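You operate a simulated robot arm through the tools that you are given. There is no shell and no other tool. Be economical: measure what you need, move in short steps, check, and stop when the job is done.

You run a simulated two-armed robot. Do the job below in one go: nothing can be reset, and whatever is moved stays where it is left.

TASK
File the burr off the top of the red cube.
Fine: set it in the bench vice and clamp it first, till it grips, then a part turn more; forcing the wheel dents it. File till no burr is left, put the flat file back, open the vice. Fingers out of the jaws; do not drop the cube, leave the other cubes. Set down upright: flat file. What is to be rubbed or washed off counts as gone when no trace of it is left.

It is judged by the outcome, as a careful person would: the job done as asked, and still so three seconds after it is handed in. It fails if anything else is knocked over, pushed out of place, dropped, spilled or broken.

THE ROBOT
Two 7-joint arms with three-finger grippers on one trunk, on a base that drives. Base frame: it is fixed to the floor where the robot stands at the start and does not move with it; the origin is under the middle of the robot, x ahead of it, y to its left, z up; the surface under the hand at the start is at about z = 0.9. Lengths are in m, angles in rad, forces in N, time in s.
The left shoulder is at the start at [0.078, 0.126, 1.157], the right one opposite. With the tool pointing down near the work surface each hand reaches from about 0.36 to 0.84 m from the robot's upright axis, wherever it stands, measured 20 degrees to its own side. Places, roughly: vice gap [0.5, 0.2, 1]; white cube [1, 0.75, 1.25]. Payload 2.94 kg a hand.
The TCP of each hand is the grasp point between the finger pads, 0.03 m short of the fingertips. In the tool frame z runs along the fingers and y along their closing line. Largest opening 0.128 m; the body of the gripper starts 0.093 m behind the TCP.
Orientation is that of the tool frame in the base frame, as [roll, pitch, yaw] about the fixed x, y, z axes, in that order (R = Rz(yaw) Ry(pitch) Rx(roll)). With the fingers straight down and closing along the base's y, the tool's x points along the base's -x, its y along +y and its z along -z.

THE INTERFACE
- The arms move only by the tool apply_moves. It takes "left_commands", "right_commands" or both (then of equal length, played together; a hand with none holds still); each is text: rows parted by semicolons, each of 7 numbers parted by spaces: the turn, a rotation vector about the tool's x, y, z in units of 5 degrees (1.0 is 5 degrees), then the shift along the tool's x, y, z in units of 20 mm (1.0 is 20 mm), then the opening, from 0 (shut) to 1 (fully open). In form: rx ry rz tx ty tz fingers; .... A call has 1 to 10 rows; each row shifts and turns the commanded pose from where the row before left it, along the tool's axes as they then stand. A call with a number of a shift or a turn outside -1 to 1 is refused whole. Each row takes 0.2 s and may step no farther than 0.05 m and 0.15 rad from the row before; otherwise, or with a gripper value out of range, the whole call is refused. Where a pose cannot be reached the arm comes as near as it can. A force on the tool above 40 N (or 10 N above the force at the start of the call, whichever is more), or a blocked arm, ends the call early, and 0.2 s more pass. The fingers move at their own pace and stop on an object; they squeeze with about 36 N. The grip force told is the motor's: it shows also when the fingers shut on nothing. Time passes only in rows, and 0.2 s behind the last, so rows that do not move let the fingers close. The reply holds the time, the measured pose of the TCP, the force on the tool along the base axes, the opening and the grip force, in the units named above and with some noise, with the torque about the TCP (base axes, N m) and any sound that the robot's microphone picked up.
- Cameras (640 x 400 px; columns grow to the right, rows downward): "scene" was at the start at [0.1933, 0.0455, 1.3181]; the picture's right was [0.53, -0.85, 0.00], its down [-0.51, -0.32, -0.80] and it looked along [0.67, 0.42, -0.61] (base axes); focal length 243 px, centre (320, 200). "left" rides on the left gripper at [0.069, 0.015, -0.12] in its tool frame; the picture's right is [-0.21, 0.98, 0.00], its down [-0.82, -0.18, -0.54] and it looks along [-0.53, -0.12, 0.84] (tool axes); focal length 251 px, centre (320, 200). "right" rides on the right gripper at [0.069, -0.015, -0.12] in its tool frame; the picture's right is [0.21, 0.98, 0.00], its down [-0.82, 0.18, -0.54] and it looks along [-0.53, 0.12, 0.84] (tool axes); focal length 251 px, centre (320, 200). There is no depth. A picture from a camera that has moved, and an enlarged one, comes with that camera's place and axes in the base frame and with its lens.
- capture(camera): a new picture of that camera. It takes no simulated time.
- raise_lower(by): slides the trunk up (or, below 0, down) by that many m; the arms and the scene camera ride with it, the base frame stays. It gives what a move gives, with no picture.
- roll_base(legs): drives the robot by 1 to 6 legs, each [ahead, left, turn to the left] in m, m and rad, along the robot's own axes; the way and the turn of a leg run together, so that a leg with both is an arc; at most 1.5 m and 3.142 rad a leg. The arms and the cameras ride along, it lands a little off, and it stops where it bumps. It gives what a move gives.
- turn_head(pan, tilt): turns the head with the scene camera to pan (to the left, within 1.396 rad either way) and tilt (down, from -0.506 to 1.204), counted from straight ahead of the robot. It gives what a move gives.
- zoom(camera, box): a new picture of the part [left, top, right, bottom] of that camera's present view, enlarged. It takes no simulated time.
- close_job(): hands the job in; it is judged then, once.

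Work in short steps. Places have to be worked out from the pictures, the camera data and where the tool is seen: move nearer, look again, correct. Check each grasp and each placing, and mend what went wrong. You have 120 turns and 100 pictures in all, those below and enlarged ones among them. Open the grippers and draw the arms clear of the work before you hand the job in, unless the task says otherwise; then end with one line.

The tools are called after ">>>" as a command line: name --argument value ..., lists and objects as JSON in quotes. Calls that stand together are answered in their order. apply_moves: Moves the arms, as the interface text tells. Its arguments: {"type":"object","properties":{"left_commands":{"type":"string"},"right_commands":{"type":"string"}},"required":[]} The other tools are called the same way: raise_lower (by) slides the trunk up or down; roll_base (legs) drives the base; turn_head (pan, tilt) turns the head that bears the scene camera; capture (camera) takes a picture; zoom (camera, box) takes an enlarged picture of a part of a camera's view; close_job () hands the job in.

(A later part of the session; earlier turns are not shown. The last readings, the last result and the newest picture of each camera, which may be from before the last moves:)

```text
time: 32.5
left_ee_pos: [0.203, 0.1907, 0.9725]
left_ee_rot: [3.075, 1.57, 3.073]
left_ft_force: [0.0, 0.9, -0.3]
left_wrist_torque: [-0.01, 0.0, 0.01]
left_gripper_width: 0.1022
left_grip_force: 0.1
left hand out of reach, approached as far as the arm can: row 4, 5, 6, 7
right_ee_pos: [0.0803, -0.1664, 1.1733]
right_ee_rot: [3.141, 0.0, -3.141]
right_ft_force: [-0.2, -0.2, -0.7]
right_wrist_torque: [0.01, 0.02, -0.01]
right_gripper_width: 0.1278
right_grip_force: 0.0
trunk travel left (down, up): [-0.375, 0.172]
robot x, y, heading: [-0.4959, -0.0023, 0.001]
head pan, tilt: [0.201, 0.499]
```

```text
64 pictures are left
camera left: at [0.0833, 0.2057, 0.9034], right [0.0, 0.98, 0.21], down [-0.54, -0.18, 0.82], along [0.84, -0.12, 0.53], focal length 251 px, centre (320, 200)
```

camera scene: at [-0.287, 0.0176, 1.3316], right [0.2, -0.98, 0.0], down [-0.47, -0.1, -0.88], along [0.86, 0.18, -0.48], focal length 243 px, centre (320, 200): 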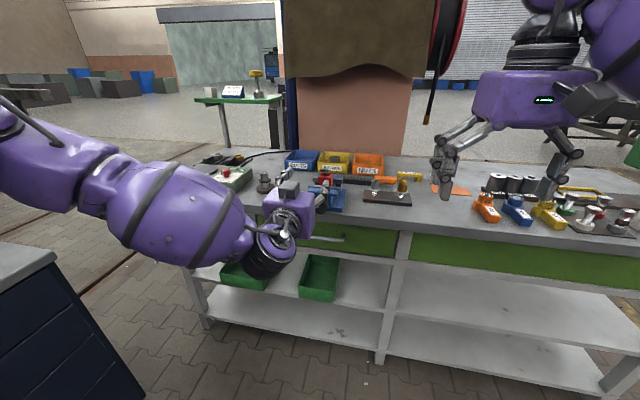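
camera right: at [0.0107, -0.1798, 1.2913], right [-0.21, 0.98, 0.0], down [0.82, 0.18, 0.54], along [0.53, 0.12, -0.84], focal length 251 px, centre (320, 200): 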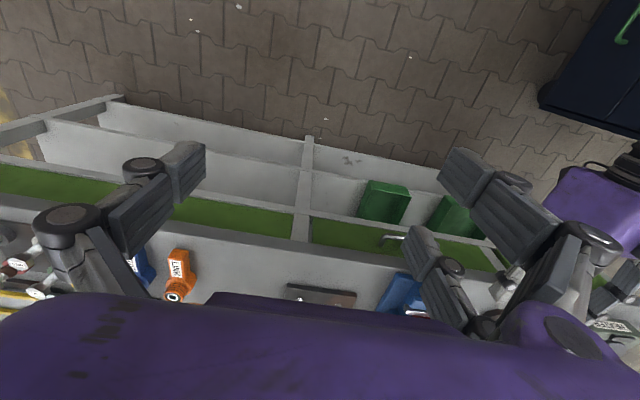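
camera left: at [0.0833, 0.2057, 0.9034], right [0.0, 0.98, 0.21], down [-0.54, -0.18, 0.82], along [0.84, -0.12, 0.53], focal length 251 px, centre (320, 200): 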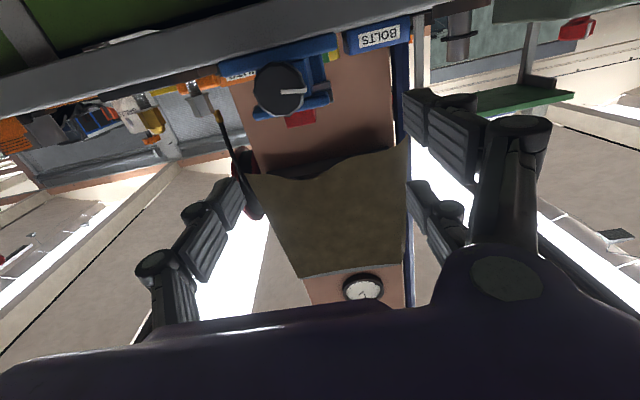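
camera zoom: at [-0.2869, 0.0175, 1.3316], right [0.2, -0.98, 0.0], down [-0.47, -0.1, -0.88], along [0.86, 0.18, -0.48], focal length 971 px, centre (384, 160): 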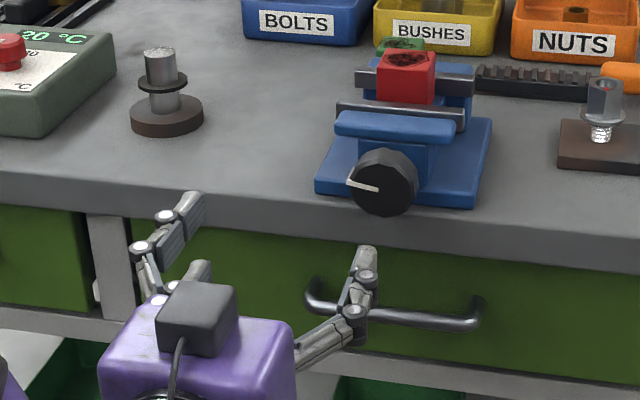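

Knob axis fixed at y≈0.1525, z≈0.939, front at x≈0.377, its mark pointing left (+y). The arm can't go this low pointing ahead, so I raise the hand back and lower the trunk instead.

>>> apply_moves --left_commands "0 0 0 -1 0 0 0.8;0 0 0 -1 0 0 0.8;0 0 0 -1 0 0 0.8;0 0 0 -1 0 0 0.8;0 0 0 0 0 0 0.8"

>>> raise_lower --by -0.14

```text
time: 33.7
left_ee_pos: [0.2015, 0.192, 1.0524]
left_ee_rot: [-0.796, 1.571, -0.793]
left_ft_force: [0.7, 0.1, -0.3]
left_wrist_torque: [-0.02, -0.02, 0.01]
left_gripper_width: 0.1024
left_grip_force: 0.0
right_ee_pos: [0.0805, -0.1664, 1.173]
right_ee_rot: [-3.141, 0.001, 3.141]
right_ft_force: [0.3, -1.6, 0.0]
right_wrist_torque: [-0.02, 0.0, 0.0]
right_gripper_width: 0.1281
right_grip_force: 0.1
trunk travel left (down, up): [-0.375, 0.172]
robot x, y, heading: [-0.4963, 0.0018, 0.001]
head pan, tilt: [0.201, 0.499]
```

```text
time: 35.4
left_ee_pos: [0.2015, 0.1906, 0.913]
left_ee_rot: [-0.066, 1.568, -0.066]
left_ft_force: [0.1, 0.1, 0.2]
left_wrist_torque: [-0.04, 0.03, 0.0]
left_gripper_width: 0.1024
left_grip_force: 0.1
right_ee_pos: [0.0806, -0.165, 1.0331]
right_ee_rot: [3.141, 0.001, -3.14]
right_ft_force: [-0.1, -0.7, 0.9]
right_wrist_torque: [0.02, -0.03, 0.0]
right_gripper_width: 0.1282
right_grip_force: 0.0
trunk travel left (down, up): [-0.235, 0.312]
robot x, y, heading: [-0.4958, 0.0013, -0.001]
head pan, tilt: [0.201, 0.499]
```

Now aligned in reach. I go to (0.31, 0.1525, 0.939), just short of the knob.

>>> apply_moves --left_commands "0 0 0 -0.65 -0.95 0 0.8;0 0 0 -0.65 -0.95 0 0.8;0 0 0 0 0 1 0.8;0 0 0 0 0 1 0.8;0 0 0 0 0 1 0.8;0 0 0 0 0 1 0.8;0 0 0 0 0 1 0.8;0 0 0 0 0 0 0.8"

>>> zoom --camera "scene" --box '[240, 120, 368, 220]'

>>> capture --camera "left"

```text
time: 37.2
left_ee_pos: [0.3018, 0.1533, 0.9383]
left_ee_rot: [-0.237, 1.569, -0.239]
left_ft_force: [-0.5, 1.6, 0.3]
left_wrist_torque: [-0.02, 0.01, 0.03]
left_gripper_width: 0.1024
left_grip_force: 0.0
right_ee_pos: [0.0812, -0.1644, 1.0329]
right_ee_rot: [-3.141, -0.001, 3.14]
right_ft_force: [0.5, 0.3, 0.8]
right_wrist_torque: [-0.01, -0.02, -0.02]
right_gripper_width: 0.128
right_grip_force: 0.1
trunk travel left (down, up): [-0.235, 0.312]
robot x, y, heading: [-0.4992, -0.0015, 0.004]
head pan, tilt: [0.201, 0.499]
```

```text
4.00 times, centred on (304, 170) of scene
camera zoom: at [-0.2509, 0.0175, 1.1918], right [0.2, -0.98, 0.0], down [-0.47, -0.1, -0.88], along [0.86, 0.18, -0.48], focal length 971 px, centre (384, 320)
```

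zoom: 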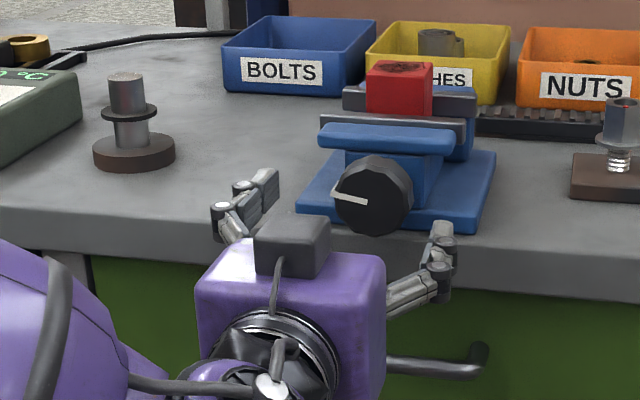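

```text
62 pictures are left
camera left: at [0.1835, 0.1686, 0.8689], right [0.0, 0.98, 0.21], down [-0.54, -0.18, 0.82], along [0.84, -0.12, 0.53], focal length 251 px, centre (320, 200)
```

left: 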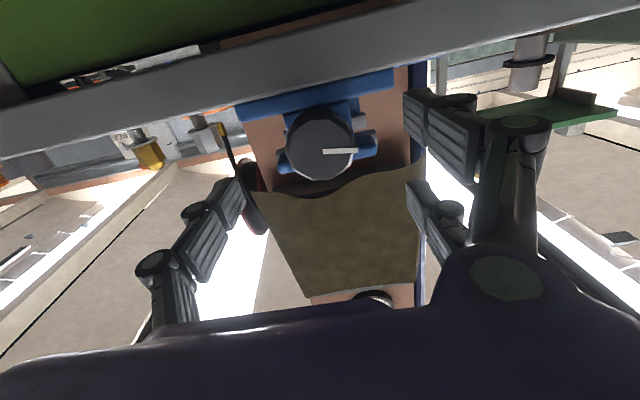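

Aligned. I advance 64 mm so the fingers straddle the knob, and close on it.

>>> apply_moves --left_commands "0 0 0 0 0 0.8 0.8;0 0 0 0 0 0.8 0.8;0 0 0 0 0 0.8 0.8;0 0 0 0 0 0.8 0.8;0 0 0 0 0 0 0.5;0 0 0 0 0 0 0.3;0 0 0 0 0 0 0.25;0 0 0 0 0 0 0.25;0 0 0 0 0 0 0.25"

>>> zoom --camera "scene" --box '[260, 120, 388, 220]'

```text
time: 39.2
left_ee_pos: [0.3191, 0.1534, 0.9381]
left_ee_rot: [0.807, 1.569, 0.805]
left_ft_force: [-0.5, -0.5, 0.2]
left_wrist_torque: [-0.02, 0.02, 0.01]
left_gripper_width: 0.0321
left_grip_force: 0.1
left hand out of reach, approached as far as the arm can: row 2, 3, 4
right_ee_pos: [0.0801, -0.1638, 1.0338]
right_ee_rot: [3.141, 0.0, -3.141]
right_ft_force: [-0.7, 0.0, -0.2]
right_wrist_torque: [-0.03, -0.02, 0.02]
right_gripper_width: 0.128
right_grip_force: 0.1
trunk travel left (down, up): [-0.235, 0.312]
robot x, y, heading: [-0.4947, 0.0003, 0.004]
head pan, tilt: [0.201, 0.499]
```

```text
4.00 times, centred on (324, 170) of scene
camera zoom: at [-0.2506, 0.0176, 1.1917], right [0.2, -0.98, 0.0], down [-0.47, -0.1, -0.88], along [0.86, 0.18, -0.48], focal length 971 px, centre (304, 320)
```

zoom: 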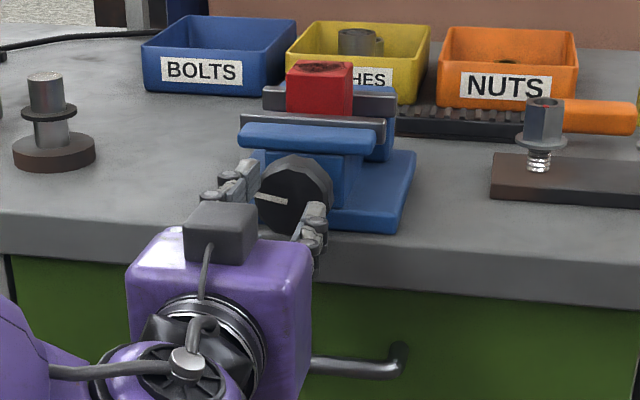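

Reach ended at x=0.32 and the fingers closed in air just short of the knob. I open, retract, and drive 0.1 m closer.

>>> apply_moves --left_commands "0 0 0 0 0 -1 0.8;0 0 0 0 0 -1 0.8;0 0 0 0 0 -1 0.8;0 0 0 0 0 -1 0.8;0 0 0 0 0 -1 0.8;0 0 0 0 0 0 0.8"

>>> roll_base --legs '[[0.1, 0, 0]]'

>>> apply_moves --left_commands "0 0 0 0 0 0 0.8"

```text
time: 40.6
left_ee_pos: [0.2178, 0.1536, 0.9375]
left_ee_rot: [-1.881, 1.571, -1.877]
left_ft_force: [0.9, 0.2, -0.3]
left_wrist_torque: [-0.02, 0.01, -0.01]
left_gripper_width: 0.1025
left_grip_force: 0.0
right_ee_pos: [0.0798, -0.1651, 1.0335]
right_ee_rot: [-3.14, 0.0, 3.14]
right_ft_force: [0.4, -0.1, -1.2]
right_wrist_torque: [-0.01, -0.01, -0.01]
right_gripper_width: 0.1282
right_grip_force: 0.0
trunk travel left (down, up): [-0.235, 0.312]
robot x, y, heading: [-0.498, -0.0013, -0.003]
head pan, tilt: [0.201, 0.499]
```

```text
time: 41.8
left_ee_pos: [0.318, 0.1548, 0.9379]
left_ee_rot: [-3.113, 1.569, -3.11]
left_ft_force: [0.4, -0.1, -0.3]
left_wrist_torque: [-0.02, -0.03, 0.01]
left_gripper_width: 0.1023
left_grip_force: 0.1
right_ee_pos: [0.1806, -0.1654, 1.0329]
right_ee_rot: [-3.14, -0.001, -3.141]
right_ft_force: [0.2, 0.4, -0.5]
right_wrist_torque: [0.0, 0.04, 0.01]
right_gripper_width: 0.1279
right_grip_force: 0.1
trunk travel left (down, up): [-0.235, 0.312]
robot x, y, heading: [-0.3994, 0.0019, -0.003]
head pan, tilt: [0.201, 0.499]
```

```text
time: 42.2
left_ee_pos: [0.3173, 0.1544, 0.9376]
left_ee_rot: [-0.337, 1.569, -0.335]
left_ft_force: [-0.6, -0.3, -0.7]
left_wrist_torque: [0.0, -0.02, -0.03]
left_gripper_width: 0.1023
left_grip_force: 0.0
right_ee_pos: [0.1791, -0.1644, 1.0347]
right_ee_rot: [-3.139, 0.001, -3.141]
right_ft_force: [0.5, -1.0, -0.7]
right_wrist_torque: [-0.03, -0.01, 0.0]
right_gripper_width: 0.1277
right_grip_force: 0.1
trunk travel left (down, up): [-0.235, 0.312]
robot x, y, heading: [-0.3942, 0.0028, 0.004]
head pan, tilt: [0.201, 0.499]
```

Now close enough. I pre-roll the hand 50° anticlockwise to have more clockwise travel, correcting y by −1.5 mm.

>>> apply_moves --left_commands "0 0 -1 0 -0.08 0 0.8;0 0 -1 0 0 0 0.8;0 0 -1 0 0 0 0.8;0 0 -1 0 0 0 0.8;0 0 -1 0 0 0 0.8;0 0 -1 0 0 0 0.8;0 0 -1 0 0 0 0.8;0 0 -1 0 0 0 0.8;0 0 -1 0 0 0 0.8;0 0 -1 0 0 0 0.8"

>>> apply_moves --left_commands "0 0 0 0 0 0.8 0.8;0 0 0 0 0 0.8 0.8;0 0 0 0 0 0.8 0.8;0 0 0 0 0 0 0.8"

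>>> zoom --camera "scene" --box '[220, 120, 380, 245]'

>>> capture --camera "left"

```text
time: 44.4
left_ee_pos: [0.3171, 0.153, 0.9368]
left_ee_rot: [-1.57, 0.696, -1.57]
left_ft_force: [-0.7, 0.4, -0.5]
left_wrist_torque: [0.03, -0.01, 0.06]
left_gripper_width: 0.1024
left_grip_force: 0.1
right_ee_pos: [0.1783, -0.1636, 1.0331]
right_ee_rot: [3.141, 0.0, -3.141]
right_ft_force: [0.5, -0.2, 0.1]
right_wrist_torque: [-0.02, 0.03, 0.03]
right_gripper_width: 0.1282
right_grip_force: 0.2
trunk travel left (down, up): [-0.235, 0.312]
robot x, y, heading: [-0.3944, -0.0009, 0.005]
head pan, tilt: [0.201, 0.499]
```

```text
time: 45.4
left_ee_pos: [0.3646, 0.1538, 0.9375]
left_ee_rot: [-1.57, 0.698, -1.566]
left_ft_force: [-0.1, -0.8, 0.2]
left_wrist_torque: [-0.01, 0.03, 0.01]
left_gripper_width: 0.1023
left_grip_force: 0.0
right_ee_pos: [0.1798, -0.1644, 1.0329]
right_ee_rot: [-3.142, 0.0, -3.14]
right_ft_force: [-0.6, 0.9, 0.6]
right_wrist_torque: [0.0, -0.01, -0.01]
right_gripper_width: 0.1281
right_grip_force: 0.0
trunk travel left (down, up): [-0.235, 0.312]
robot x, y, heading: [-0.3935, -0.0003, 0.004]
head pan, tilt: [0.201, 0.499]
```

```text
3.20 times, centred on (300, 182) of scene
camera zoom: at [-0.1516, 0.018, 1.1918], right [0.2, -0.98, 0.0], down [-0.47, -0.1, -0.88], along [0.86, 0.18, -0.48], focal length 777 px, centre (384, 256)
```

zoom: 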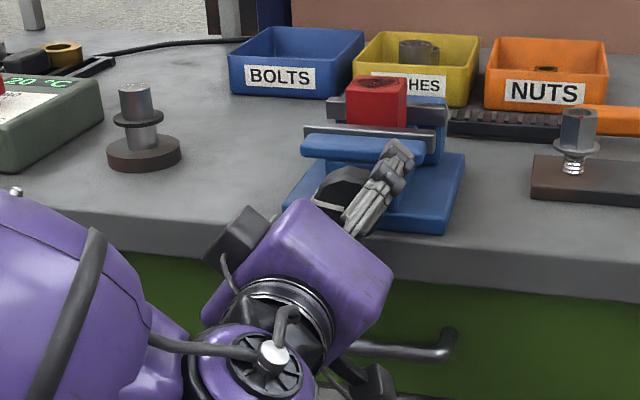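

```text
59 pictures are left
camera left: at [0.246, 0.1103, 0.882], right [0.0, 0.79, -0.61], down [-0.54, 0.51, 0.67], along [0.84, 0.33, 0.43], focal length 251 px, centre (320, 200)
```

left: 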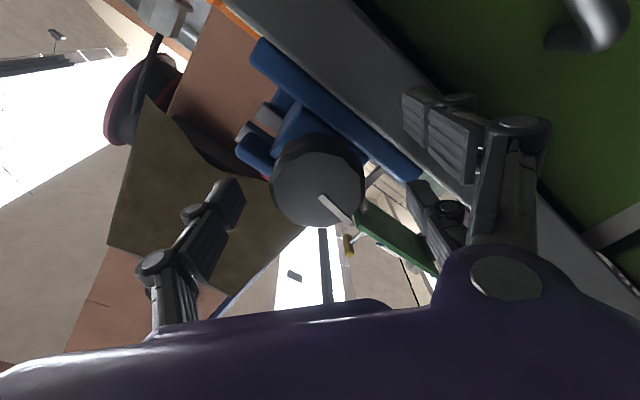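

The fingers straddle the knob centrally and clear of bench and handle. I close on it.

>>> apply_moves --left_commands "0 0 0 0 0 0 0.6;0 0 0 0 0 0 0.4;0 0 0 0 0 0 0.3;0 0 0 0 0 0 0.3;0 0 0 0 0 0 0.3"

```text
time: 46.6
left_ee_pos: [0.3649, 0.1509, 0.9409]
left_ee_rot: [-1.563, 0.698, -1.568]
left_ft_force: [5.4, -9.3, 14.9]
left_wrist_torque: [0.03, -0.44, -0.7]
left_gripper_width: 0.0468
left_grip_force: 44.9
right_ee_pos: [0.1786, -0.1657, 1.0338]
right_ee_rot: [3.14, 0.002, 3.141]
right_ft_force: [-0.3, -0.2, 0.0]
right_wrist_torque: [-0.01, -0.03, -0.02]
right_gripper_width: 0.1282
right_grip_force: 0.1
trunk travel left (down, up): [-0.235, 0.312]
robot x, y, heading: [-0.391, 0.0015, 0.003]
head pan, tilt: [0.201, 0.499]
```

Gripped at 0.047 m, pushed ~4 mm along the closing line; I correct that offset and turn clockwise 50°, watching force and torque.

>>> apply_moves --left_commands "0 0 0 0 -0.2 0 0.3;0 0 1 0 0 0 0.3;0 0 1 0 0 0 0.3;0 0 1 0 0 0 0.3;0 0 1 0 0 0 0.3"

>>> zoom --camera "scene" --box '[220, 120, 380, 245]'

```text
time: 47.8
left_ee_pos: [0.3644, 0.1498, 0.9397]
left_ee_rot: [-1.574, 1.049, -1.571]
left_ft_force: [-0.1, -5.4, 4.4]
left_wrist_torque: [0.0, -0.51, 0.27]
left_gripper_width: 0.0468
left_grip_force: 45.3
right_ee_pos: [0.1787, -0.1648, 1.0329]
right_ee_rot: [3.141, -0.002, -3.14]
right_ft_force: [0.0, 0.4, -0.8]
right_wrist_torque: [0.01, 0.0, 0.0]
right_gripper_width: 0.1279
right_grip_force: 0.1
trunk travel left (down, up): [-0.235, 0.312]
robot x, y, heading: [-0.3961, -0.0026, -0.0]
head pan, tilt: [0.201, 0.499]
```

```text
3.20 times, centred on (300, 182) of scene
camera zoom: at [-0.1518, 0.0173, 1.1918], right [0.2, -0.98, 0.0], down [-0.47, -0.1, -0.88], along [0.86, 0.18, -0.48], focal length 777 px, centre (384, 256)
```

zoom: 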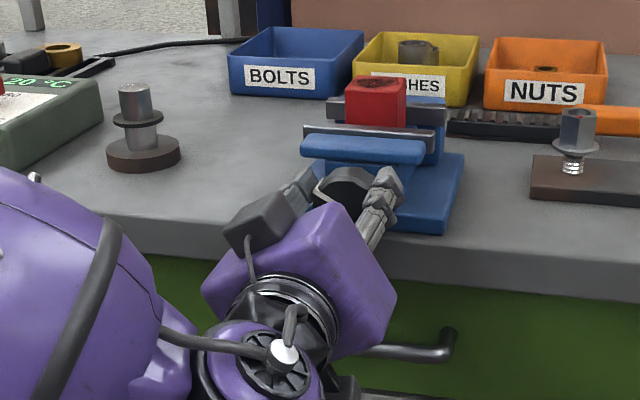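

Turning freely. I go on 50° clockwise.

>>> apply_moves --left_commands "0 0 1 0 0 0 0.3;0 0 1 0 0 0 0.3;0 0 1 0 0 0 0.3;0 0 1 0 0 0 0.3;0 0 1 0 0 0 0.3;0 0 1 0 0 0 0.3;0 0 1 0 0 0 0.3;0 0 1 0 0 0 0.3;0 0 1 0 0 0 0.3;0 0 1 0 0 0 0.3"

>>> zoom --camera "scene" --box '[260, 130, 360, 210]'

```text
time: 50.0
left_ee_pos: [0.3638, 0.1496, 0.9388]
left_ee_rot: [1.586, 1.219, 1.585]
left_ft_force: [-16.4, -4.8, -17.0]
left_wrist_torque: [-0.07, 0.15, 0.01]
left_gripper_width: 0.0467
left_grip_force: 45.0
right_ee_pos: [0.1782, -0.1645, 1.034]
right_ee_rot: [3.141, 0.0, -3.139]
right_ft_force: [0.1, 0.8, 0.0]
right_wrist_torque: [-0.01, 0.0, 0.0]
right_gripper_width: 0.128
right_grip_force: 0.0
trunk travel left (down, up): [-0.235, 0.312]
robot x, y, heading: [-0.3982, 0.0003, 0.002]
head pan, tilt: [0.201, 0.499]
```

```text
5.00 times, centred on (310, 170) of scene
camera zoom: at [-0.1516, 0.0179, 1.1917], right [0.2, -0.98, 0.0], down [-0.47, -0.1, -0.88], along [0.86, 0.18, -0.48], focal length 1214 px, centre (370, 350)
```

zoom: 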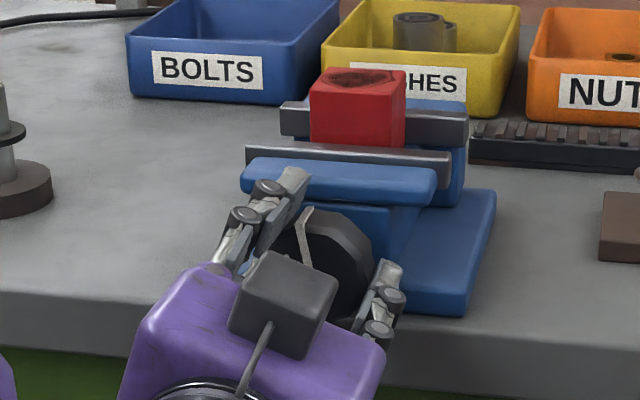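

The mark went from left to up (~70°) but the force along x is -16 N, so I need to see which way the jaw moves. I take a strongly enlarged reference of the jaws now.

>>> zoom --camera "scene" --box '[316, 138, 348, 168]'

>>> apply_moves --left_commands "0 0 1 0 0 0 0.3;0 0 1 0 0 0 0.3;0 0 1 0 0 0 0.3;0 0 1 0 0 0 0.3;0 0 1 0 0 0 0.3;0 0 1 0 0 0 0.3;0 0 1 0 0 0 0.3;0 0 1 0 0 0 0.3;0 0 1 0 0 0 0.3;0 0 1 0 0 0 0.3"

>>> zoom --camera "scene" --box '[316, 138, 348, 168]'

```text
13.33 times, centred on (332, 153) of scene
camera zoom: at [-0.1516, 0.0179, 1.1917], right [0.2, -0.98, 0.0], down [-0.47, -0.1, -0.88], along [0.86, 0.18, -0.48], focal length 3237 px, centre (160, 827)
```

zoom: 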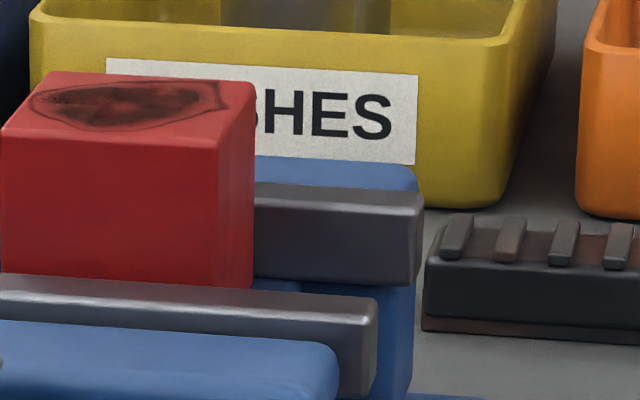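

```text
time: 52.2
left_ee_pos: [0.3639, 0.1524, 0.9377]
left_ee_rot: [1.581, 0.346, 1.575]
left_ft_force: [-19.2, 0.0, -26.9]
left_wrist_torque: [-0.07, 0.5, 0.22]
left_gripper_width: 0.0466
left_grip_force: 44.7
right_ee_pos: [0.1798, -0.165, 1.0324]
right_ee_rot: [3.139, -0.002, -3.14]
right_ft_force: [0.6, 0.4, -0.1]
right_wrist_torque: [0.03, -0.01, 0.01]
right_gripper_width: 0.128
right_grip_force: 0.0
trunk travel left (down, up): [-0.235, 0.312]
robot x, y, heading: [-0.3962, -0.0004, 0.001]
head pan, tilt: [0.201, 0.499]
```

```text
13.33 times, centred on (332, 153) of scene
camera zoom: at [-0.1509, 0.0185, 1.1916], right [0.2, -0.98, 0.0], down [-0.47, -0.1, -0.88], along [0.86, 0.18, -0.48], focal length 3237 px, centre (160, 827)
```

zoom: 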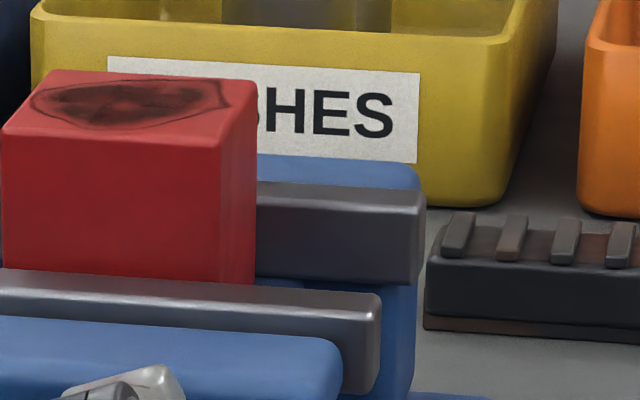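

The jaw moved ~1.5 mm toward the cube: clockwise closes, ~10 mm a turn. I ease the side force and go on turning 45°.

>>> apply_moves --left_commands "0 0 0 0.08 -0.22 -0.05 0.3;0 0 1 0 0 0 0.3;0 0 1 0 0 0 0.3;0 0 1 0 0 0 0.3;0 0 1 0 0 0 0.3;0 0 1 0 0 0 0.3;0 0 1 0 0 0 0.3;0 0 1 0 0 0 0.3;0 0 1 0 0 0 0.3;0 0 1 0 0 0 0.3"

>>> apply_moves --left_commands "0 0 1 0 0 0 0.3;0 0 1 0 0 0 0.3;0 0 1 0 0 0 0.3;0 0 1 0 0 0 0.3;0 0 1 0 0 0 0.3;0 0 1 0 0 0 0.3"

```text
time: 54.4
left_ee_pos: [0.3639, 0.1536, 0.938]
left_ee_rot: [1.569, -0.435, 1.579]
left_ft_force: [-3.1, 18.1, -5.5]
left_wrist_torque: [-0.11, -0.21, 0.1]
left_gripper_width: 0.0465
left_grip_force: 45.0
right_ee_pos: [0.1791, -0.1627, 1.0342]
right_ee_rot: [-3.141, 0.0, 3.142]
right_ft_force: [-0.4, 0.2, -0.1]
right_wrist_torque: [0.03, -0.02, -0.01]
right_gripper_width: 0.1278
right_grip_force: 0.0
trunk travel left (down, up): [-0.235, 0.312]
robot x, y, heading: [-0.3978, -0.0026, 0.002]
head pan, tilt: [0.201, 0.499]
```

```text
time: 55.8
left_ee_pos: [0.365, 0.1558, 0.9376]
left_ee_rot: [1.565, -0.956, 1.585]
left_ft_force: [2.9, 26.7, 5.7]
left_wrist_torque: [-0.08, -0.17, -0.2]
left_gripper_width: 0.0468
left_grip_force: 45.0
right_ee_pos: [0.1788, -0.1622, 1.0333]
right_ee_rot: [-3.14, 0.0, -3.139]
right_ft_force: [0.8, 0.1, 0.0]
right_wrist_torque: [-0.04, -0.06, -0.01]
right_gripper_width: 0.1281
right_grip_force: 0.1
trunk travel left (down, up): [-0.235, 0.312]
robot x, y, heading: [-0.3986, -0.0008, -0.0]
head pan, tilt: [0.201, 0.499]
```

Still free at 145°. I ease the sideways load and turn on until a limit shows.

>>> apply_moves --left_commands "0 0 0 0.12 -0.18 0 0.3;0 0 1 0 0 0 0.3;0 0 1 0 0 0 0.3;0 0 1 0 0 0 0.3;0 0 1 0 0 0 0.3;0 0 1 0 0 0 0.3"

>>> zoom --camera "scene" --box '[316, 138, 348, 168]'

```text
time: 57.2
left_ee_pos: [0.3651, 0.1572, 0.9391]
left_ee_rot: [1.536, -1.397, 1.609]
left_ft_force: [13.7, 14.6, 18.8]
left_wrist_torque: [-0.13, -0.21, -0.63]
left_gripper_width: 0.0464
left_grip_force: 45.0
right_ee_pos: [0.1793, -0.1641, 1.033]
right_ee_rot: [-3.141, -0.001, -3.14]
right_ft_force: [0.5, -0.9, 0.3]
right_wrist_torque: [-0.01, 0.01, 0.02]
right_gripper_width: 0.128
right_grip_force: 0.1
trunk travel left (down, up): [-0.235, 0.312]
robot x, y, heading: [-0.3987, 0.0017, 0.001]
head pan, tilt: [0.201, 0.499]
```

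```text
13.33 times, centred on (332, 153) of scene
camera zoom: at [-0.1517, 0.0193, 1.1919], right [0.2, -0.98, 0.0], down [-0.47, -0.1, -0.88], along [0.86, 0.18, -0.48], focal length 3237 px, centre (160, 827)
```

zoom: 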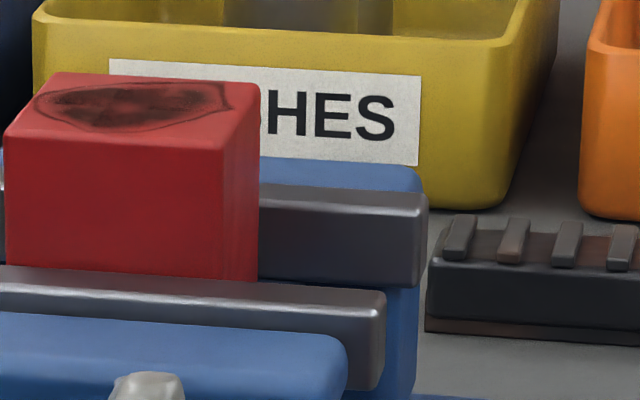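

Jaw keeps closing. I ease the loads and keep turning, seeing how far the wrist goes.

>>> apply_moves --left_commands "0 0 0 0.17 -0.1 0.1 0.3;0 0 1 0 0 0 0.3;0 0 1 0 0 0 0.3;0 0 1 0 0 0 0.3;0 0 1 0 0 0 0.3;0 0 1 0 0 0 0.3;0 0 1 0 0 0 0.3;0 0 1 0 0 0 0.3;0 0 1 0 0 0 0.3"

```text
time: 59.2
left_ee_pos: [0.3647, 0.1564, 0.9414]
left_ee_rot: [-1.562, -1.045, -1.576]
left_ft_force: [-2.5, -0.2, 14.2]
left_wrist_torque: [-0.04, 0.31, -0.42]
left_gripper_width: 0.0464
left_grip_force: 44.8
right_ee_pos: [0.1782, -0.1654, 1.0332]
right_ee_rot: [-3.141, 0.001, -3.14]
right_ft_force: [-0.9, 0.0, -0.2]
right_wrist_torque: [0.01, 0.02, 0.01]
right_gripper_width: 0.1281
right_grip_force: 0.0
trunk travel left (down, up): [-0.235, 0.312]
robot x, y, heading: [-0.3973, 0.0019, -0.003]
head pan, tilt: [0.201, 0.499]
```

At 210° and still going freely. On with it.

>>> apply_moves --left_commands "0 0 1 0.05 0.05 0 0.3;0 0 1 0 0 0 0.3;0 0 1 0 0 0 0.3;0 0 1 0 0 0 0.3;0 0 1 0 0 0 0.3;0 0 1 0 0 0 0.3;0 0 1 0 0 0 0.3;0 0 1 0 0 0 0.3"

>>> zoom --camera "scene" --box '[316, 138, 348, 168]'

```text
time: 61.0
left_ee_pos: [0.3645, 0.1546, 0.9434]
left_ee_rot: [-1.564, -0.349, -1.572]
left_ft_force: [0.1, -4.8, 20.0]
left_wrist_torque: [-0.05, -0.41, -0.12]
left_gripper_width: 0.0463
left_grip_force: 44.7
right_ee_pos: [0.1771, -0.1661, 1.033]
right_ee_rot: [-3.141, 0.001, -3.139]
right_ft_force: [0.0, -0.1, -0.2]
right_wrist_torque: [-0.04, -0.02, -0.03]
right_gripper_width: 0.128
right_grip_force: 0.1
trunk travel left (down, up): [-0.235, 0.312]
robot x, y, heading: [-0.3958, 0.0022, 0.003]
head pan, tilt: [0.201, 0.499]
```

```text
13.33 times, centred on (332, 153) of scene
camera zoom: at [-0.1533, 0.017, 1.1922], right [0.2, -0.98, 0.0], down [-0.47, -0.1, -0.88], along [0.86, 0.18, -0.48], focal length 3237 px, centre (160, 827)
```

zoom: 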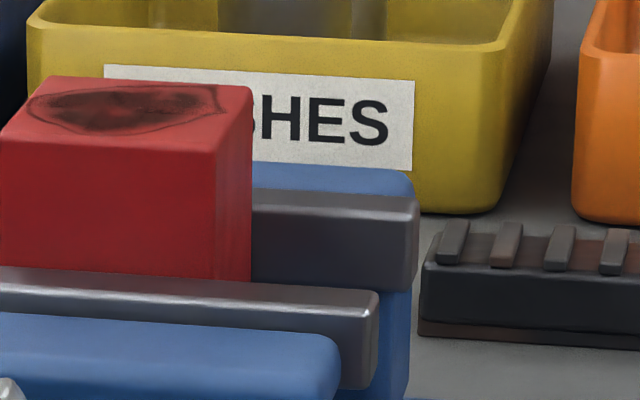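

Closing ~7.5 mm a turn, ~6 mm to go. The grasp centre runs 3 mm off the wheel axis, so I follow that small circle while turning on 45°.

>>> apply_moves --left_commands "0 0 1 0.1 -0.19 0 0.3;0 0 1 0.014 0 0 0.3;0 0 1 0.014 0 0 0.3;0 0 1 0.014 0 0 0.3;0 0 1 0.014 0 0 0.3;0 0 1 0.014 0 0 0.3;0 0 1 0.014 0 0 0.3;0 0 1 0.014 0 0 0.3;0 0 1 0.014 0 0 0.3"

```text
time: 63.0
left_ee_pos: [0.3656, 0.152, 0.9436]
left_ee_rot: [-1.576, 0.44, -1.572]
left_ft_force: [-15.4, -8.1, -6.2]
left_wrist_torque: [-0.06, 0.14, 0.22]
left_gripper_width: 0.0464
left_grip_force: 45.3
right_ee_pos: [0.1783, -0.1665, 1.0335]
right_ee_rot: [3.141, 0.001, -3.141]
right_ft_force: [-0.4, -0.7, -0.5]
right_wrist_torque: [-0.02, 0.02, -0.01]
right_gripper_width: 0.1281
right_grip_force: 0.0
trunk travel left (down, up): [-0.235, 0.312]
robot x, y, heading: [-0.3956, 0.0013, 0.006]
head pan, tilt: [0.201, 0.499]
```

No resistance, wrist still free at 295°. I turn a further 50°.

>>> apply_moves --left_commands "0 0 1 0.014 0.05 -0.03 0.3;0 0 1 0.014 0 0 0.3;0 0 1 0.014 0 0 0.3;0 0 1 0.014 0 0 0.3;0 0 1 0.014 0 0 0.3;0 0 1 0.014 0 0 0.3;0 0 1 0.014 0 0 0.3;0 0 1 0.014 0 0 0.3;0 0 1 0.014 0 0 0.3;0 0 1 0.014 0 0 0.3"

>>> zoom --camera "scene" --box '[316, 138, 348, 168]'

```text
time: 63.6
left_ee_pos: [0.3642, 0.1536, 0.9425]
left_ee_rot: [-1.575, 0.601, -1.603]
left_ft_force: [18.1, -11.9, -5.5]
left_wrist_torque: [-0.01, 0.24, 0.69]
left_gripper_width: 0.0468
left_grip_force: 44.5
left hand out of reach, approached as far as the arm can: row 2, 3
right_ee_pos: [0.1812, -0.1677, 1.0318]
right_ee_rot: [-3.14, -0.001, 3.14]
right_ft_force: [0.4, -0.4, -0.5]
right_wrist_torque: [-0.08, 0.03, 0.03]
right_gripper_width: 0.128
right_grip_force: 0.1
trunk travel left (down, up): [-0.235, 0.312]
robot x, y, heading: [-0.3972, -0.0011, -0.014]
head pan, tilt: [0.201, 0.499]
stopped in row 3 (left hand): the force on the tool passed its limit at 50 N (the readings are from after the stop); the commanded pose is now the measured one
```

```text
13.33 times, centred on (332, 153) of scene
camera zoom: at [-0.1477, 0.0166, 1.1911], right [0.2, -0.98, 0.0], down [-0.47, -0.09, -0.88], along [0.86, 0.17, -0.48], focal length 3237 px, centre (160, 827)
```

zoom: 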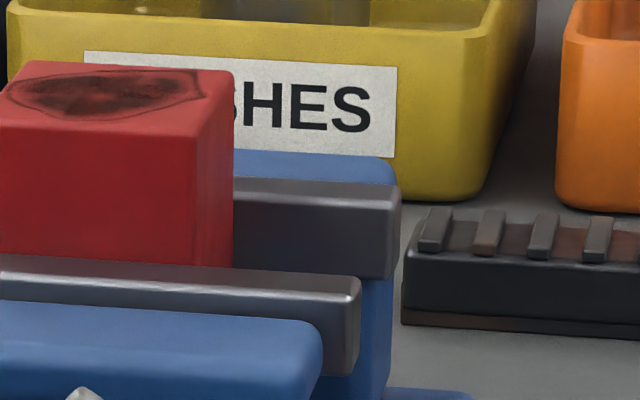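

Wrist limit reached at ~300°; total so far ~350° of wheel. I open, back away from the knob, and rewind the wrist by 330°.

>>> apply_moves --left_commands "0 0 0 0 0 0 0.5;0 0 0 0 0 0 0.8;0 0 0 0 0 0 0.8;0 0 0 0 0 -1 0.8;0 0 0 0 0 -1 0.8;0 0 0 0 0 -0.5 0.8"

>>> apply_moves --left_commands "0 0 -1 0 0 0 0.8;0 0 -1 0 0 0 0.8;0 0 -1 0 0 0 0.8;0 0 -1 0 0 0 0.8;0 0 -1 0 0 0 0.8;0 0 -1 0 0 0 0.8;0 0 -1 0 0 0 0.8;0 0 -1 0 0 0 0.8;0 0 -1 0 0 0 0.8;0 0 -1 0 0 0 0.8"

>>> apply_moves --left_commands "0 0 -1 0 0 0 0.8;0 0 -1 0 0 0 0.8;0 0 -1 0 0 0 0.8;0 0 -1 0 0 0 0.8;0 0 -1 0 0 0 0.8;0 0 -1 0 0 0 0.8;0 0 -1 0 0 0 0.8;0 0 -1 0 0 0 0.8;0 0 -1 0 0 0 0.8;0 0 -1 0 0 0 0.8"

>>> apply_moves --left_commands "0 0 -1 0 0 0 0.8;0 0 -1 0 0 0 0.8;0 0 -1 0 0 0 0.8;0 0 -1 0 0 0 0.8;0 0 -1 0 0 0 0.8;0 0 -1 0 0 0 0.8;0 0 -1 0 0 0 0.8;0 0 -1 0 0 0 0.8;0 0 -1 0 0 0 0.8;0 0 -1 0 0 0 0.8"

>>> apply_moves --left_commands "0 0 -1 0 0 0 0.8;0 0 -1 0 0 0 0.8;0 0 -1 0 0 0 0.8;0 0 -1 0 0 0 0.8;0 0 -1 0 0 0 0.8;0 0 -1 0 0 0 0.8;0 0 -1 0 0 0 0.8;0 0 -1 0 0 0 0.8;0 0 -1 0 0 0 0.8;0 0 -1 0 0 0 0.8"

>>> apply_moves --left_commands "0 0 -1 0 0 0 0.8;0 0 -1 0 0 0 0.8;0 0 -1 0 0 0 0.8;0 0 -1 0 0 0 0.8;0 0 -1 0 0 0 0.8;0 0 -1 0 0 0 0.8;0 0 -1 0 0 0 0.8;0 0 -1 0 0 0 0.8;0 0 -1 0 0 0 0.8;0 0 -1 0 0 0 0.8"

>>> apply_moves --left_commands "0 0 -1 0 0 0 0.8;0 0 -1 0 0 0 0.8;0 0 -1 0 0 0 0.8;0 0 -1 0 0 0 0.8;0 0 -1 0 0 0 0.8;0 0 -1 0 0 0 0.8;0 0 -1 0 0 0 0.8;0 0 -1 0 0 0 0.8;0 0 -1 0 0 0 0.8;0 0 -1 0 0 0 0.8"

```text
time: 65.0
left_ee_pos: [0.3115, 0.1565, 0.9448]
left_ee_rot: [-1.571, 0.6, -1.595]
left_ft_force: [0.8, -0.2, 0.0]
left_wrist_torque: [-0.02, 0.04, -0.03]
left_gripper_width: 0.1028
left_grip_force: 0.1
right_ee_pos: [0.1791, -0.1664, 1.033]
right_ee_rot: [3.141, 0.0, 3.141]
right_ft_force: [-0.2, -0.1, -0.4]
right_wrist_torque: [0.04, 0.05, 0.02]
right_gripper_width: 0.1279
right_grip_force: 0.2
trunk travel left (down, up): [-0.235, 0.312]
robot x, y, heading: [-0.398, -0.0001, -0.002]
head pan, tilt: [0.201, 0.499]
```

```text
time: 67.2
left_ee_pos: [0.3119, 0.1565, 0.9452]
left_ee_rot: [-1.572, -0.275, -1.594]
left_ft_force: [-0.7, 0.2, 0.4]
left_wrist_torque: [-0.03, 0.0, 0.01]
left_gripper_width: 0.1024
left_grip_force: 0.0
right_ee_pos: [0.1797, -0.1669, 1.0334]
right_ee_rot: [3.142, -0.001, 3.14]
right_ft_force: [-0.2, 0.1, 0.3]
right_wrist_torque: [0.0, -0.01, -0.02]
right_gripper_width: 0.1278
right_grip_force: 0.0
trunk travel left (down, up): [-0.235, 0.312]
robot x, y, heading: [-0.3977, -0.0005, -0.002]
head pan, tilt: [0.201, 0.499]
```

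```text
time: 69.4
left_ee_pos: [0.3119, 0.1571, 0.9436]
left_ee_rot: [-1.57, -1.146, -1.594]
left_ft_force: [1.0, -0.5, 0.3]
left_wrist_torque: [0.01, -0.01, -0.02]
left_gripper_width: 0.1026
left_grip_force: 0.0
right_ee_pos: [0.1804, -0.167, 1.034]
right_ee_rot: [3.14, -0.001, 3.14]
right_ft_force: [0.2, -0.3, -0.3]
right_wrist_torque: [-0.02, 0.01, 0.01]
right_gripper_width: 0.1285
right_grip_force: 0.1
trunk travel left (down, up): [-0.235, 0.312]
robot x, y, heading: [-0.3991, 0.002, -0.005]
head pan, tilt: [0.201, 0.499]
```

```text
time: 71.6
left_ee_pos: [0.3118, 0.1562, 0.9456]
left_ee_rot: [1.569, -1.124, 1.55]
left_ft_force: [-0.1, 0.5, 0.7]
left_wrist_torque: [0.0, -0.03, 0.02]
left_gripper_width: 0.1023
left_grip_force: 0.0
right_ee_pos: [0.1804, -0.1667, 1.0337]
right_ee_rot: [3.142, 0.0, 3.141]
right_ft_force: [0.6, -0.3, 0.2]
right_wrist_torque: [0.0, 0.0, -0.02]
right_gripper_width: 0.128
right_grip_force: 0.0
trunk travel left (down, up): [-0.235, 0.312]
robot x, y, heading: [-0.4029, 0.0014, -0.005]
head pan, tilt: [0.201, 0.499]
```

```text
time: 73.8
left_ee_pos: [0.3114, 0.1561, 0.9448]
left_ee_rot: [1.571, -0.252, 1.549]
left_ft_force: [-0.8, 0.2, -0.2]
left_wrist_torque: [0.0, 0.01, -0.03]
left_gripper_width: 0.1024
left_grip_force: 0.1
right_ee_pos: [0.1785, -0.1665, 1.0329]
right_ee_rot: [-3.142, 0.001, 3.14]
right_ft_force: [0.1, -0.3, -0.2]
right_wrist_torque: [0.0, -0.01, 0.02]
right_gripper_width: 0.1284
right_grip_force: 0.2
trunk travel left (down, up): [-0.235, 0.312]
robot x, y, heading: [-0.3959, 0.0001, -0.002]
head pan, tilt: [0.201, 0.499]
```

```text
time: 76.0
left_ee_pos: [0.3116, 0.1565, 0.9458]
left_ee_rot: [1.57, 0.622, 1.547]
left_ft_force: [0.7, -0.1, 0.8]
left_wrist_torque: [-0.01, -0.02, 0.02]
left_gripper_width: 0.1024
left_grip_force: 0.2
right_ee_pos: [0.1792, -0.1669, 1.0322]
right_ee_rot: [3.141, 0.0, 3.14]
right_ft_force: [-0.6, 0.2, 0.7]
right_wrist_torque: [-0.03, 0.0, 0.03]
right_gripper_width: 0.1281
right_grip_force: 0.0
trunk travel left (down, up): [-0.235, 0.312]
robot x, y, heading: [-0.3957, -0.0077, -0.002]
head pan, tilt: [0.201, 0.499]
```

```text
time: 78.2
left_ee_pos: [0.3121, 0.1568, 0.9455]
left_ee_rot: [1.562, 1.495, 1.54]
left_ft_force: [0.5, 0.2, 0.0]
left_wrist_torque: [0.03, 0.04, -0.02]
left_gripper_width: 0.1024
left_grip_force: 0.2
right_ee_pos: [0.1792, -0.1672, 1.0326]
right_ee_rot: [-3.141, -0.001, 3.139]
right_ft_force: [-0.2, -0.4, 0.5]
right_wrist_torque: [0.02, 0.04, 0.01]
right_gripper_width: 0.1281
right_grip_force: 0.1
trunk travel left (down, up): [-0.235, 0.312]
robot x, y, heading: [-0.3951, -0.0009, -0.0]
head pan, tilt: [0.201, 0.499]
```

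Rewound. I check where the knob front now stands.

>>> capture --camera "left"

>>> zoom --camera "scene" --box '[270, 130, 366, 200]'

```text
51 pictures are left
camera left: at [0.1929, 0.1795, 0.8774], right [0.02, 0.96, 0.29], down [-0.55, -0.23, 0.81], along [0.84, -0.17, 0.52], focal length 251 px, centre (320, 200)
```

left: 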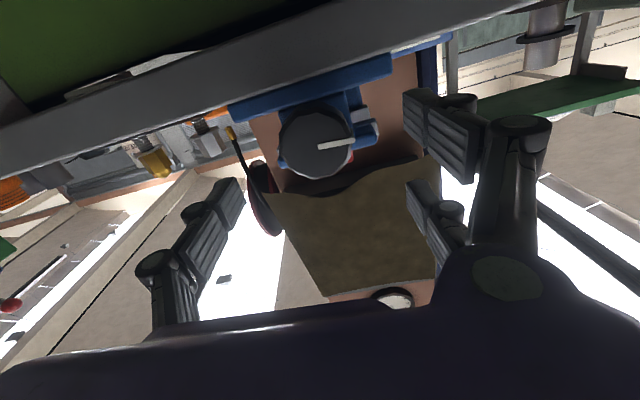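

```text
5.71 times, centred on (318, 165) of scene
camera zoom: at [-0.1509, 0.0169, 1.1917], right [0.2, -0.98, 0.0], down [-0.47, -0.09, -0.88], along [0.86, 0.17, -0.48], focal length 1387 px, centre (331, 400)
```

zoom: 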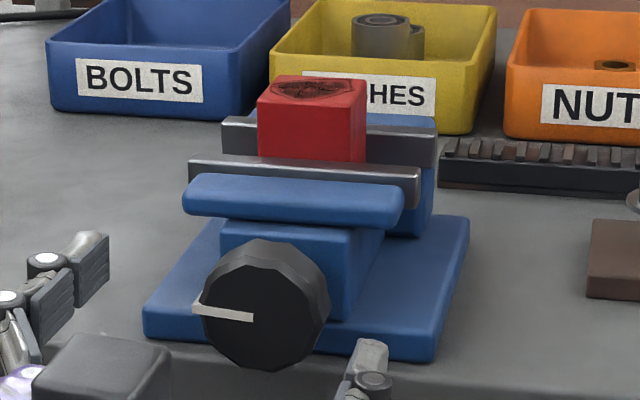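

The knob is where it was, mark back at left after one turn. I advance, centred on the axis, and grip again.

>>> apply_moves --left_commands "0 0 0 0.2 -0.3 0 0.8;0 0 0 0 0 0.9 0.8;0 0 0 0 0 0.9 0.8;0 0 0 0 0 0.9 0.8;0 0 0 0 0 0 0.6;0 0 0 0 0 0 0.4;0 0 0 0 0 0 0.3;0 0 0 0 0 0 0.3;0 0 0 0 0 0 0.3"

```text
time: 80.2
left_ee_pos: [0.3645, 0.1509, 0.9398]
left_ee_rot: [1.586, 1.493, 1.565]
left_ft_force: [-2.6, 5.3, -4.8]
left_wrist_torque: [-0.01, 0.25, 0.67]
left_gripper_width: 0.0469
left_grip_force: 44.4
right_ee_pos: [0.1797, -0.1656, 1.0334]
right_ee_rot: [-3.14, 0.001, 3.141]
right_ft_force: [0.1, 0.6, -0.3]
right_wrist_torque: [0.01, -0.02, 0.02]
right_gripper_width: 0.128
right_grip_force: 0.1
trunk travel left (down, up): [-0.235, 0.312]
robot x, y, heading: [-0.3965, -0.0005, -0.003]
head pan, tilt: [0.201, 0.499]
```

Well centred grip. I turn clockwise another ~100° in two calls with the small following shift.

>>> apply_moves --left_commands "0 0 1 0.014 0 0 0.3;0 0 1 0.014 0 0 0.3;0 0 1 0.014 0 0 0.3;0 0 1 0.014 0 0 0.3;0 0 1 0.014 0 0 0.3;0 0 1 0.014 0 0 0.3;0 0 1 0.014 0 0 0.3;0 0 1 0.014 0 0 0.3;0 0 1 0.014 0 0 0.3;0 0 1 0.014 0 0 0.3"

>>> apply_moves --left_commands "0 0 1 0.014 0 0 0.3;0 0 1 0.014 0 0 0.3;0 0 1 0.014 0 0 0.3;0 0 1 0.014 0 0 0.3;0 0 1 0.014 0 0 0.3;0 0 1 0.014 0 0 0.3;0 0 1 0.014 0 0 0.3;0 0 1 0.014 0 0 0.3"

>>> zoom --camera "scene" --box '[316, 138, 348, 168]'

```text
time: 82.4
left_ee_pos: [0.3658, 0.1522, 0.937]
left_ee_rot: [1.572, 0.62, 1.549]
left_ft_force: [-8.0, 8.1, -6.0]
left_wrist_torque: [-0.06, 1.05, 0.58]
left_gripper_width: 0.0465
left_grip_force: 45.0
right_ee_pos: [0.1789, -0.1659, 1.0332]
right_ee_rot: [-3.14, 0.0, 3.141]
right_ft_force: [0.0, -0.6, -0.1]
right_wrist_torque: [0.01, 0.01, -0.01]
right_gripper_width: 0.1281
right_grip_force: 0.1
trunk travel left (down, up): [-0.235, 0.312]
robot x, y, heading: [-0.3967, -0.0022, -0.008]
head pan, tilt: [0.201, 0.499]
```

```text
time: 84.2
left_ee_pos: [0.3653, 0.153, 0.9359]
left_ee_rot: [1.572, -0.077, 1.549]
left_ft_force: [-8.5, 5.4, -7.9]
left_wrist_torque: [-0.11, 1.04, 0.67]
left_gripper_width: 0.0464
left_grip_force: 44.9
right_ee_pos: [0.1793, -0.1654, 1.033]
right_ee_rot: [3.141, 0.001, 3.14]
right_ft_force: [-0.2, -0.8, 0.1]
right_wrist_torque: [-0.02, -0.01, -0.03]
right_gripper_width: 0.1281
right_grip_force: 0.0
trunk travel left (down, up): [-0.235, 0.312]
robot x, y, heading: [-0.3933, 0.0005, -0.007]
head pan, tilt: [0.201, 0.499]
```

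```text
13.33 times, centred on (332, 153) of scene
camera zoom: at [-0.1511, 0.0177, 1.1917], right [0.2, -0.98, 0.0], down [-0.47, -0.1, -0.88], along [0.86, 0.17, -0.48], focal length 3237 px, centre (160, 827)
```

zoom: 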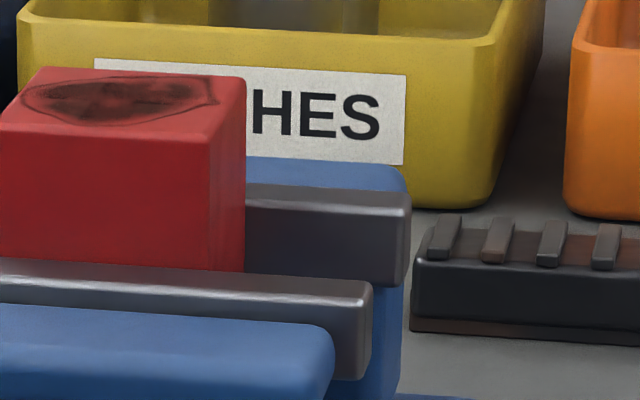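

Still closing (gap measure 75, expecting ~69–70 at grip). I turn on 40° and watch the torque.

>>> apply_moves --left_commands "0 0 1 0.014 0 -0.03 0.3;0 0 1 0.014 0 0 0.3;0 0 1 0.014 0 0 0.3;0 0 1 0.014 0 0 0.3;0 0 1 0.014 0 0 0.3;0 0 1 0.014 0 0 0.3;0 0 1 0.014 0 0 0.3;0 0 1 0.014 0 0 0.3"

>>> apply_moves --left_commands "0 0 1 0.014 0 0 0.3;0 0 1 0.014 0 0 0.3;0 0 1 0.014 0 0 0.3;0 0 1 0.014 0 0 0.3;0 0 1 0.014 0 0 0.3;0 0 1 0.014 0 0 0.3"

>>> zoom --camera "scene" --box '[316, 138, 348, 168]'

```text
time: 86.0
left_ee_pos: [0.3639, 0.1558, 0.9376]
left_ee_rot: [1.57, -0.777, 1.546]
left_ft_force: [-1.5, 2.9, -7.7]
left_wrist_torque: [-0.09, 1.08, 0.24]
left_gripper_width: 0.0469
left_grip_force: 44.8
right_ee_pos: [0.181, -0.1658, 1.0329]
right_ee_rot: [-3.141, 0.0, 3.14]
right_ft_force: [-0.9, 0.4, -0.4]
right_wrist_torque: [0.02, 0.0, 0.0]
right_gripper_width: 0.1281
right_grip_force: 0.1
trunk travel left (down, up): [-0.235, 0.312]
robot x, y, heading: [-0.3962, 0.0007, -0.002]
head pan, tilt: [0.201, 0.499]
```

```text
time: 87.4
left_ee_pos: [0.3653, 0.1572, 0.9398]
left_ee_rot: [1.571, -1.3, 1.546]
left_ft_force: [-0.8, 2.3, -4.0]
left_wrist_torque: [-0.13, 1.18, 0.11]
left_gripper_width: 0.0467
left_grip_force: 45.3
right_ee_pos: [0.1797, -0.1658, 1.034]
right_ee_rot: [-3.141, 0.0, 3.139]
right_ft_force: [-0.5, 0.1, 0.4]
right_wrist_torque: [-0.02, 0.0, -0.01]
right_gripper_width: 0.1282
right_grip_force: 0.0
trunk travel left (down, up): [-0.235, 0.312]
robot x, y, heading: [-0.3976, -0.0029, 0.001]
head pan, tilt: [0.201, 0.499]
```

```text
13.33 times, centred on (332, 153) of scene
camera zoom: at [-0.1503, 0.0172, 1.1916], right [0.2, -0.98, 0.0], down [-0.47, -0.09, -0.88], along [0.86, 0.17, -0.48], focal length 3237 px, centre (160, 827)
```

zoom: 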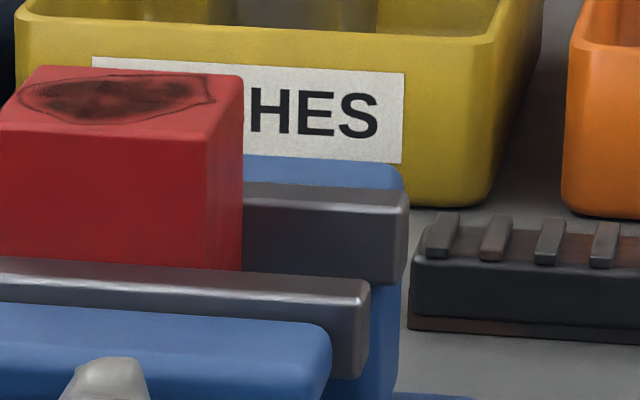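

The jaw hardly moved in this last stretch; I check whether the knob turned with the hand (mark position in the hand view).

>>> capture --camera "left"

>>> zoom --camera "scene" --box '[270, 130, 366, 200]'

```text
47 pictures are left
camera left: at [0.2464, 0.1635, 1.0094], right [-0.02, -1.0, 0.06], down [-0.54, -0.03, -0.84], along [0.84, -0.05, -0.54], focal length 251 px, centre (320, 200)
```

left: 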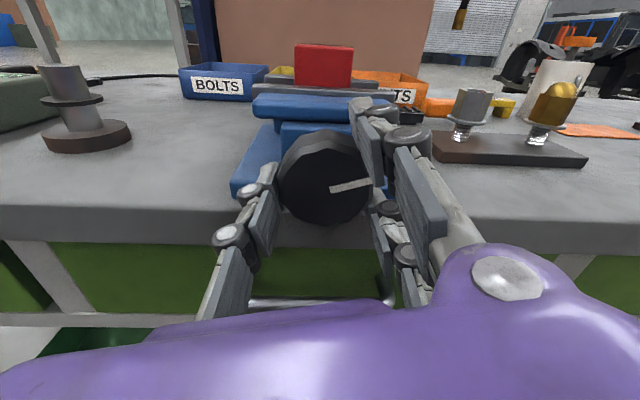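

```text
5.71 times, centred on (318, 165) of scene
camera zoom: at [-0.1503, 0.0172, 1.1916], right [0.2, -0.98, 0.0], down [-0.47, -0.09, -0.88], along [0.86, 0.17, -0.48], focal length 1387 px, centre (331, 400)
```

zoom: 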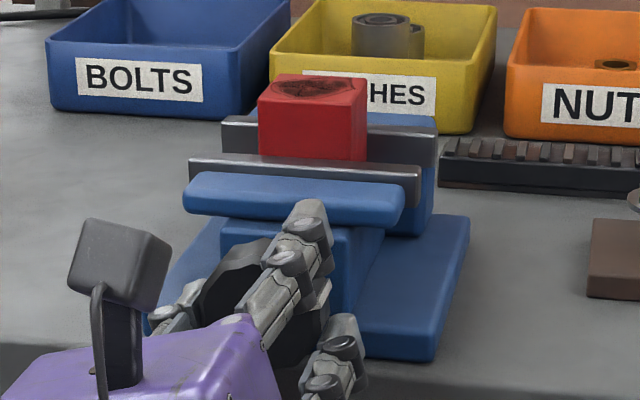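

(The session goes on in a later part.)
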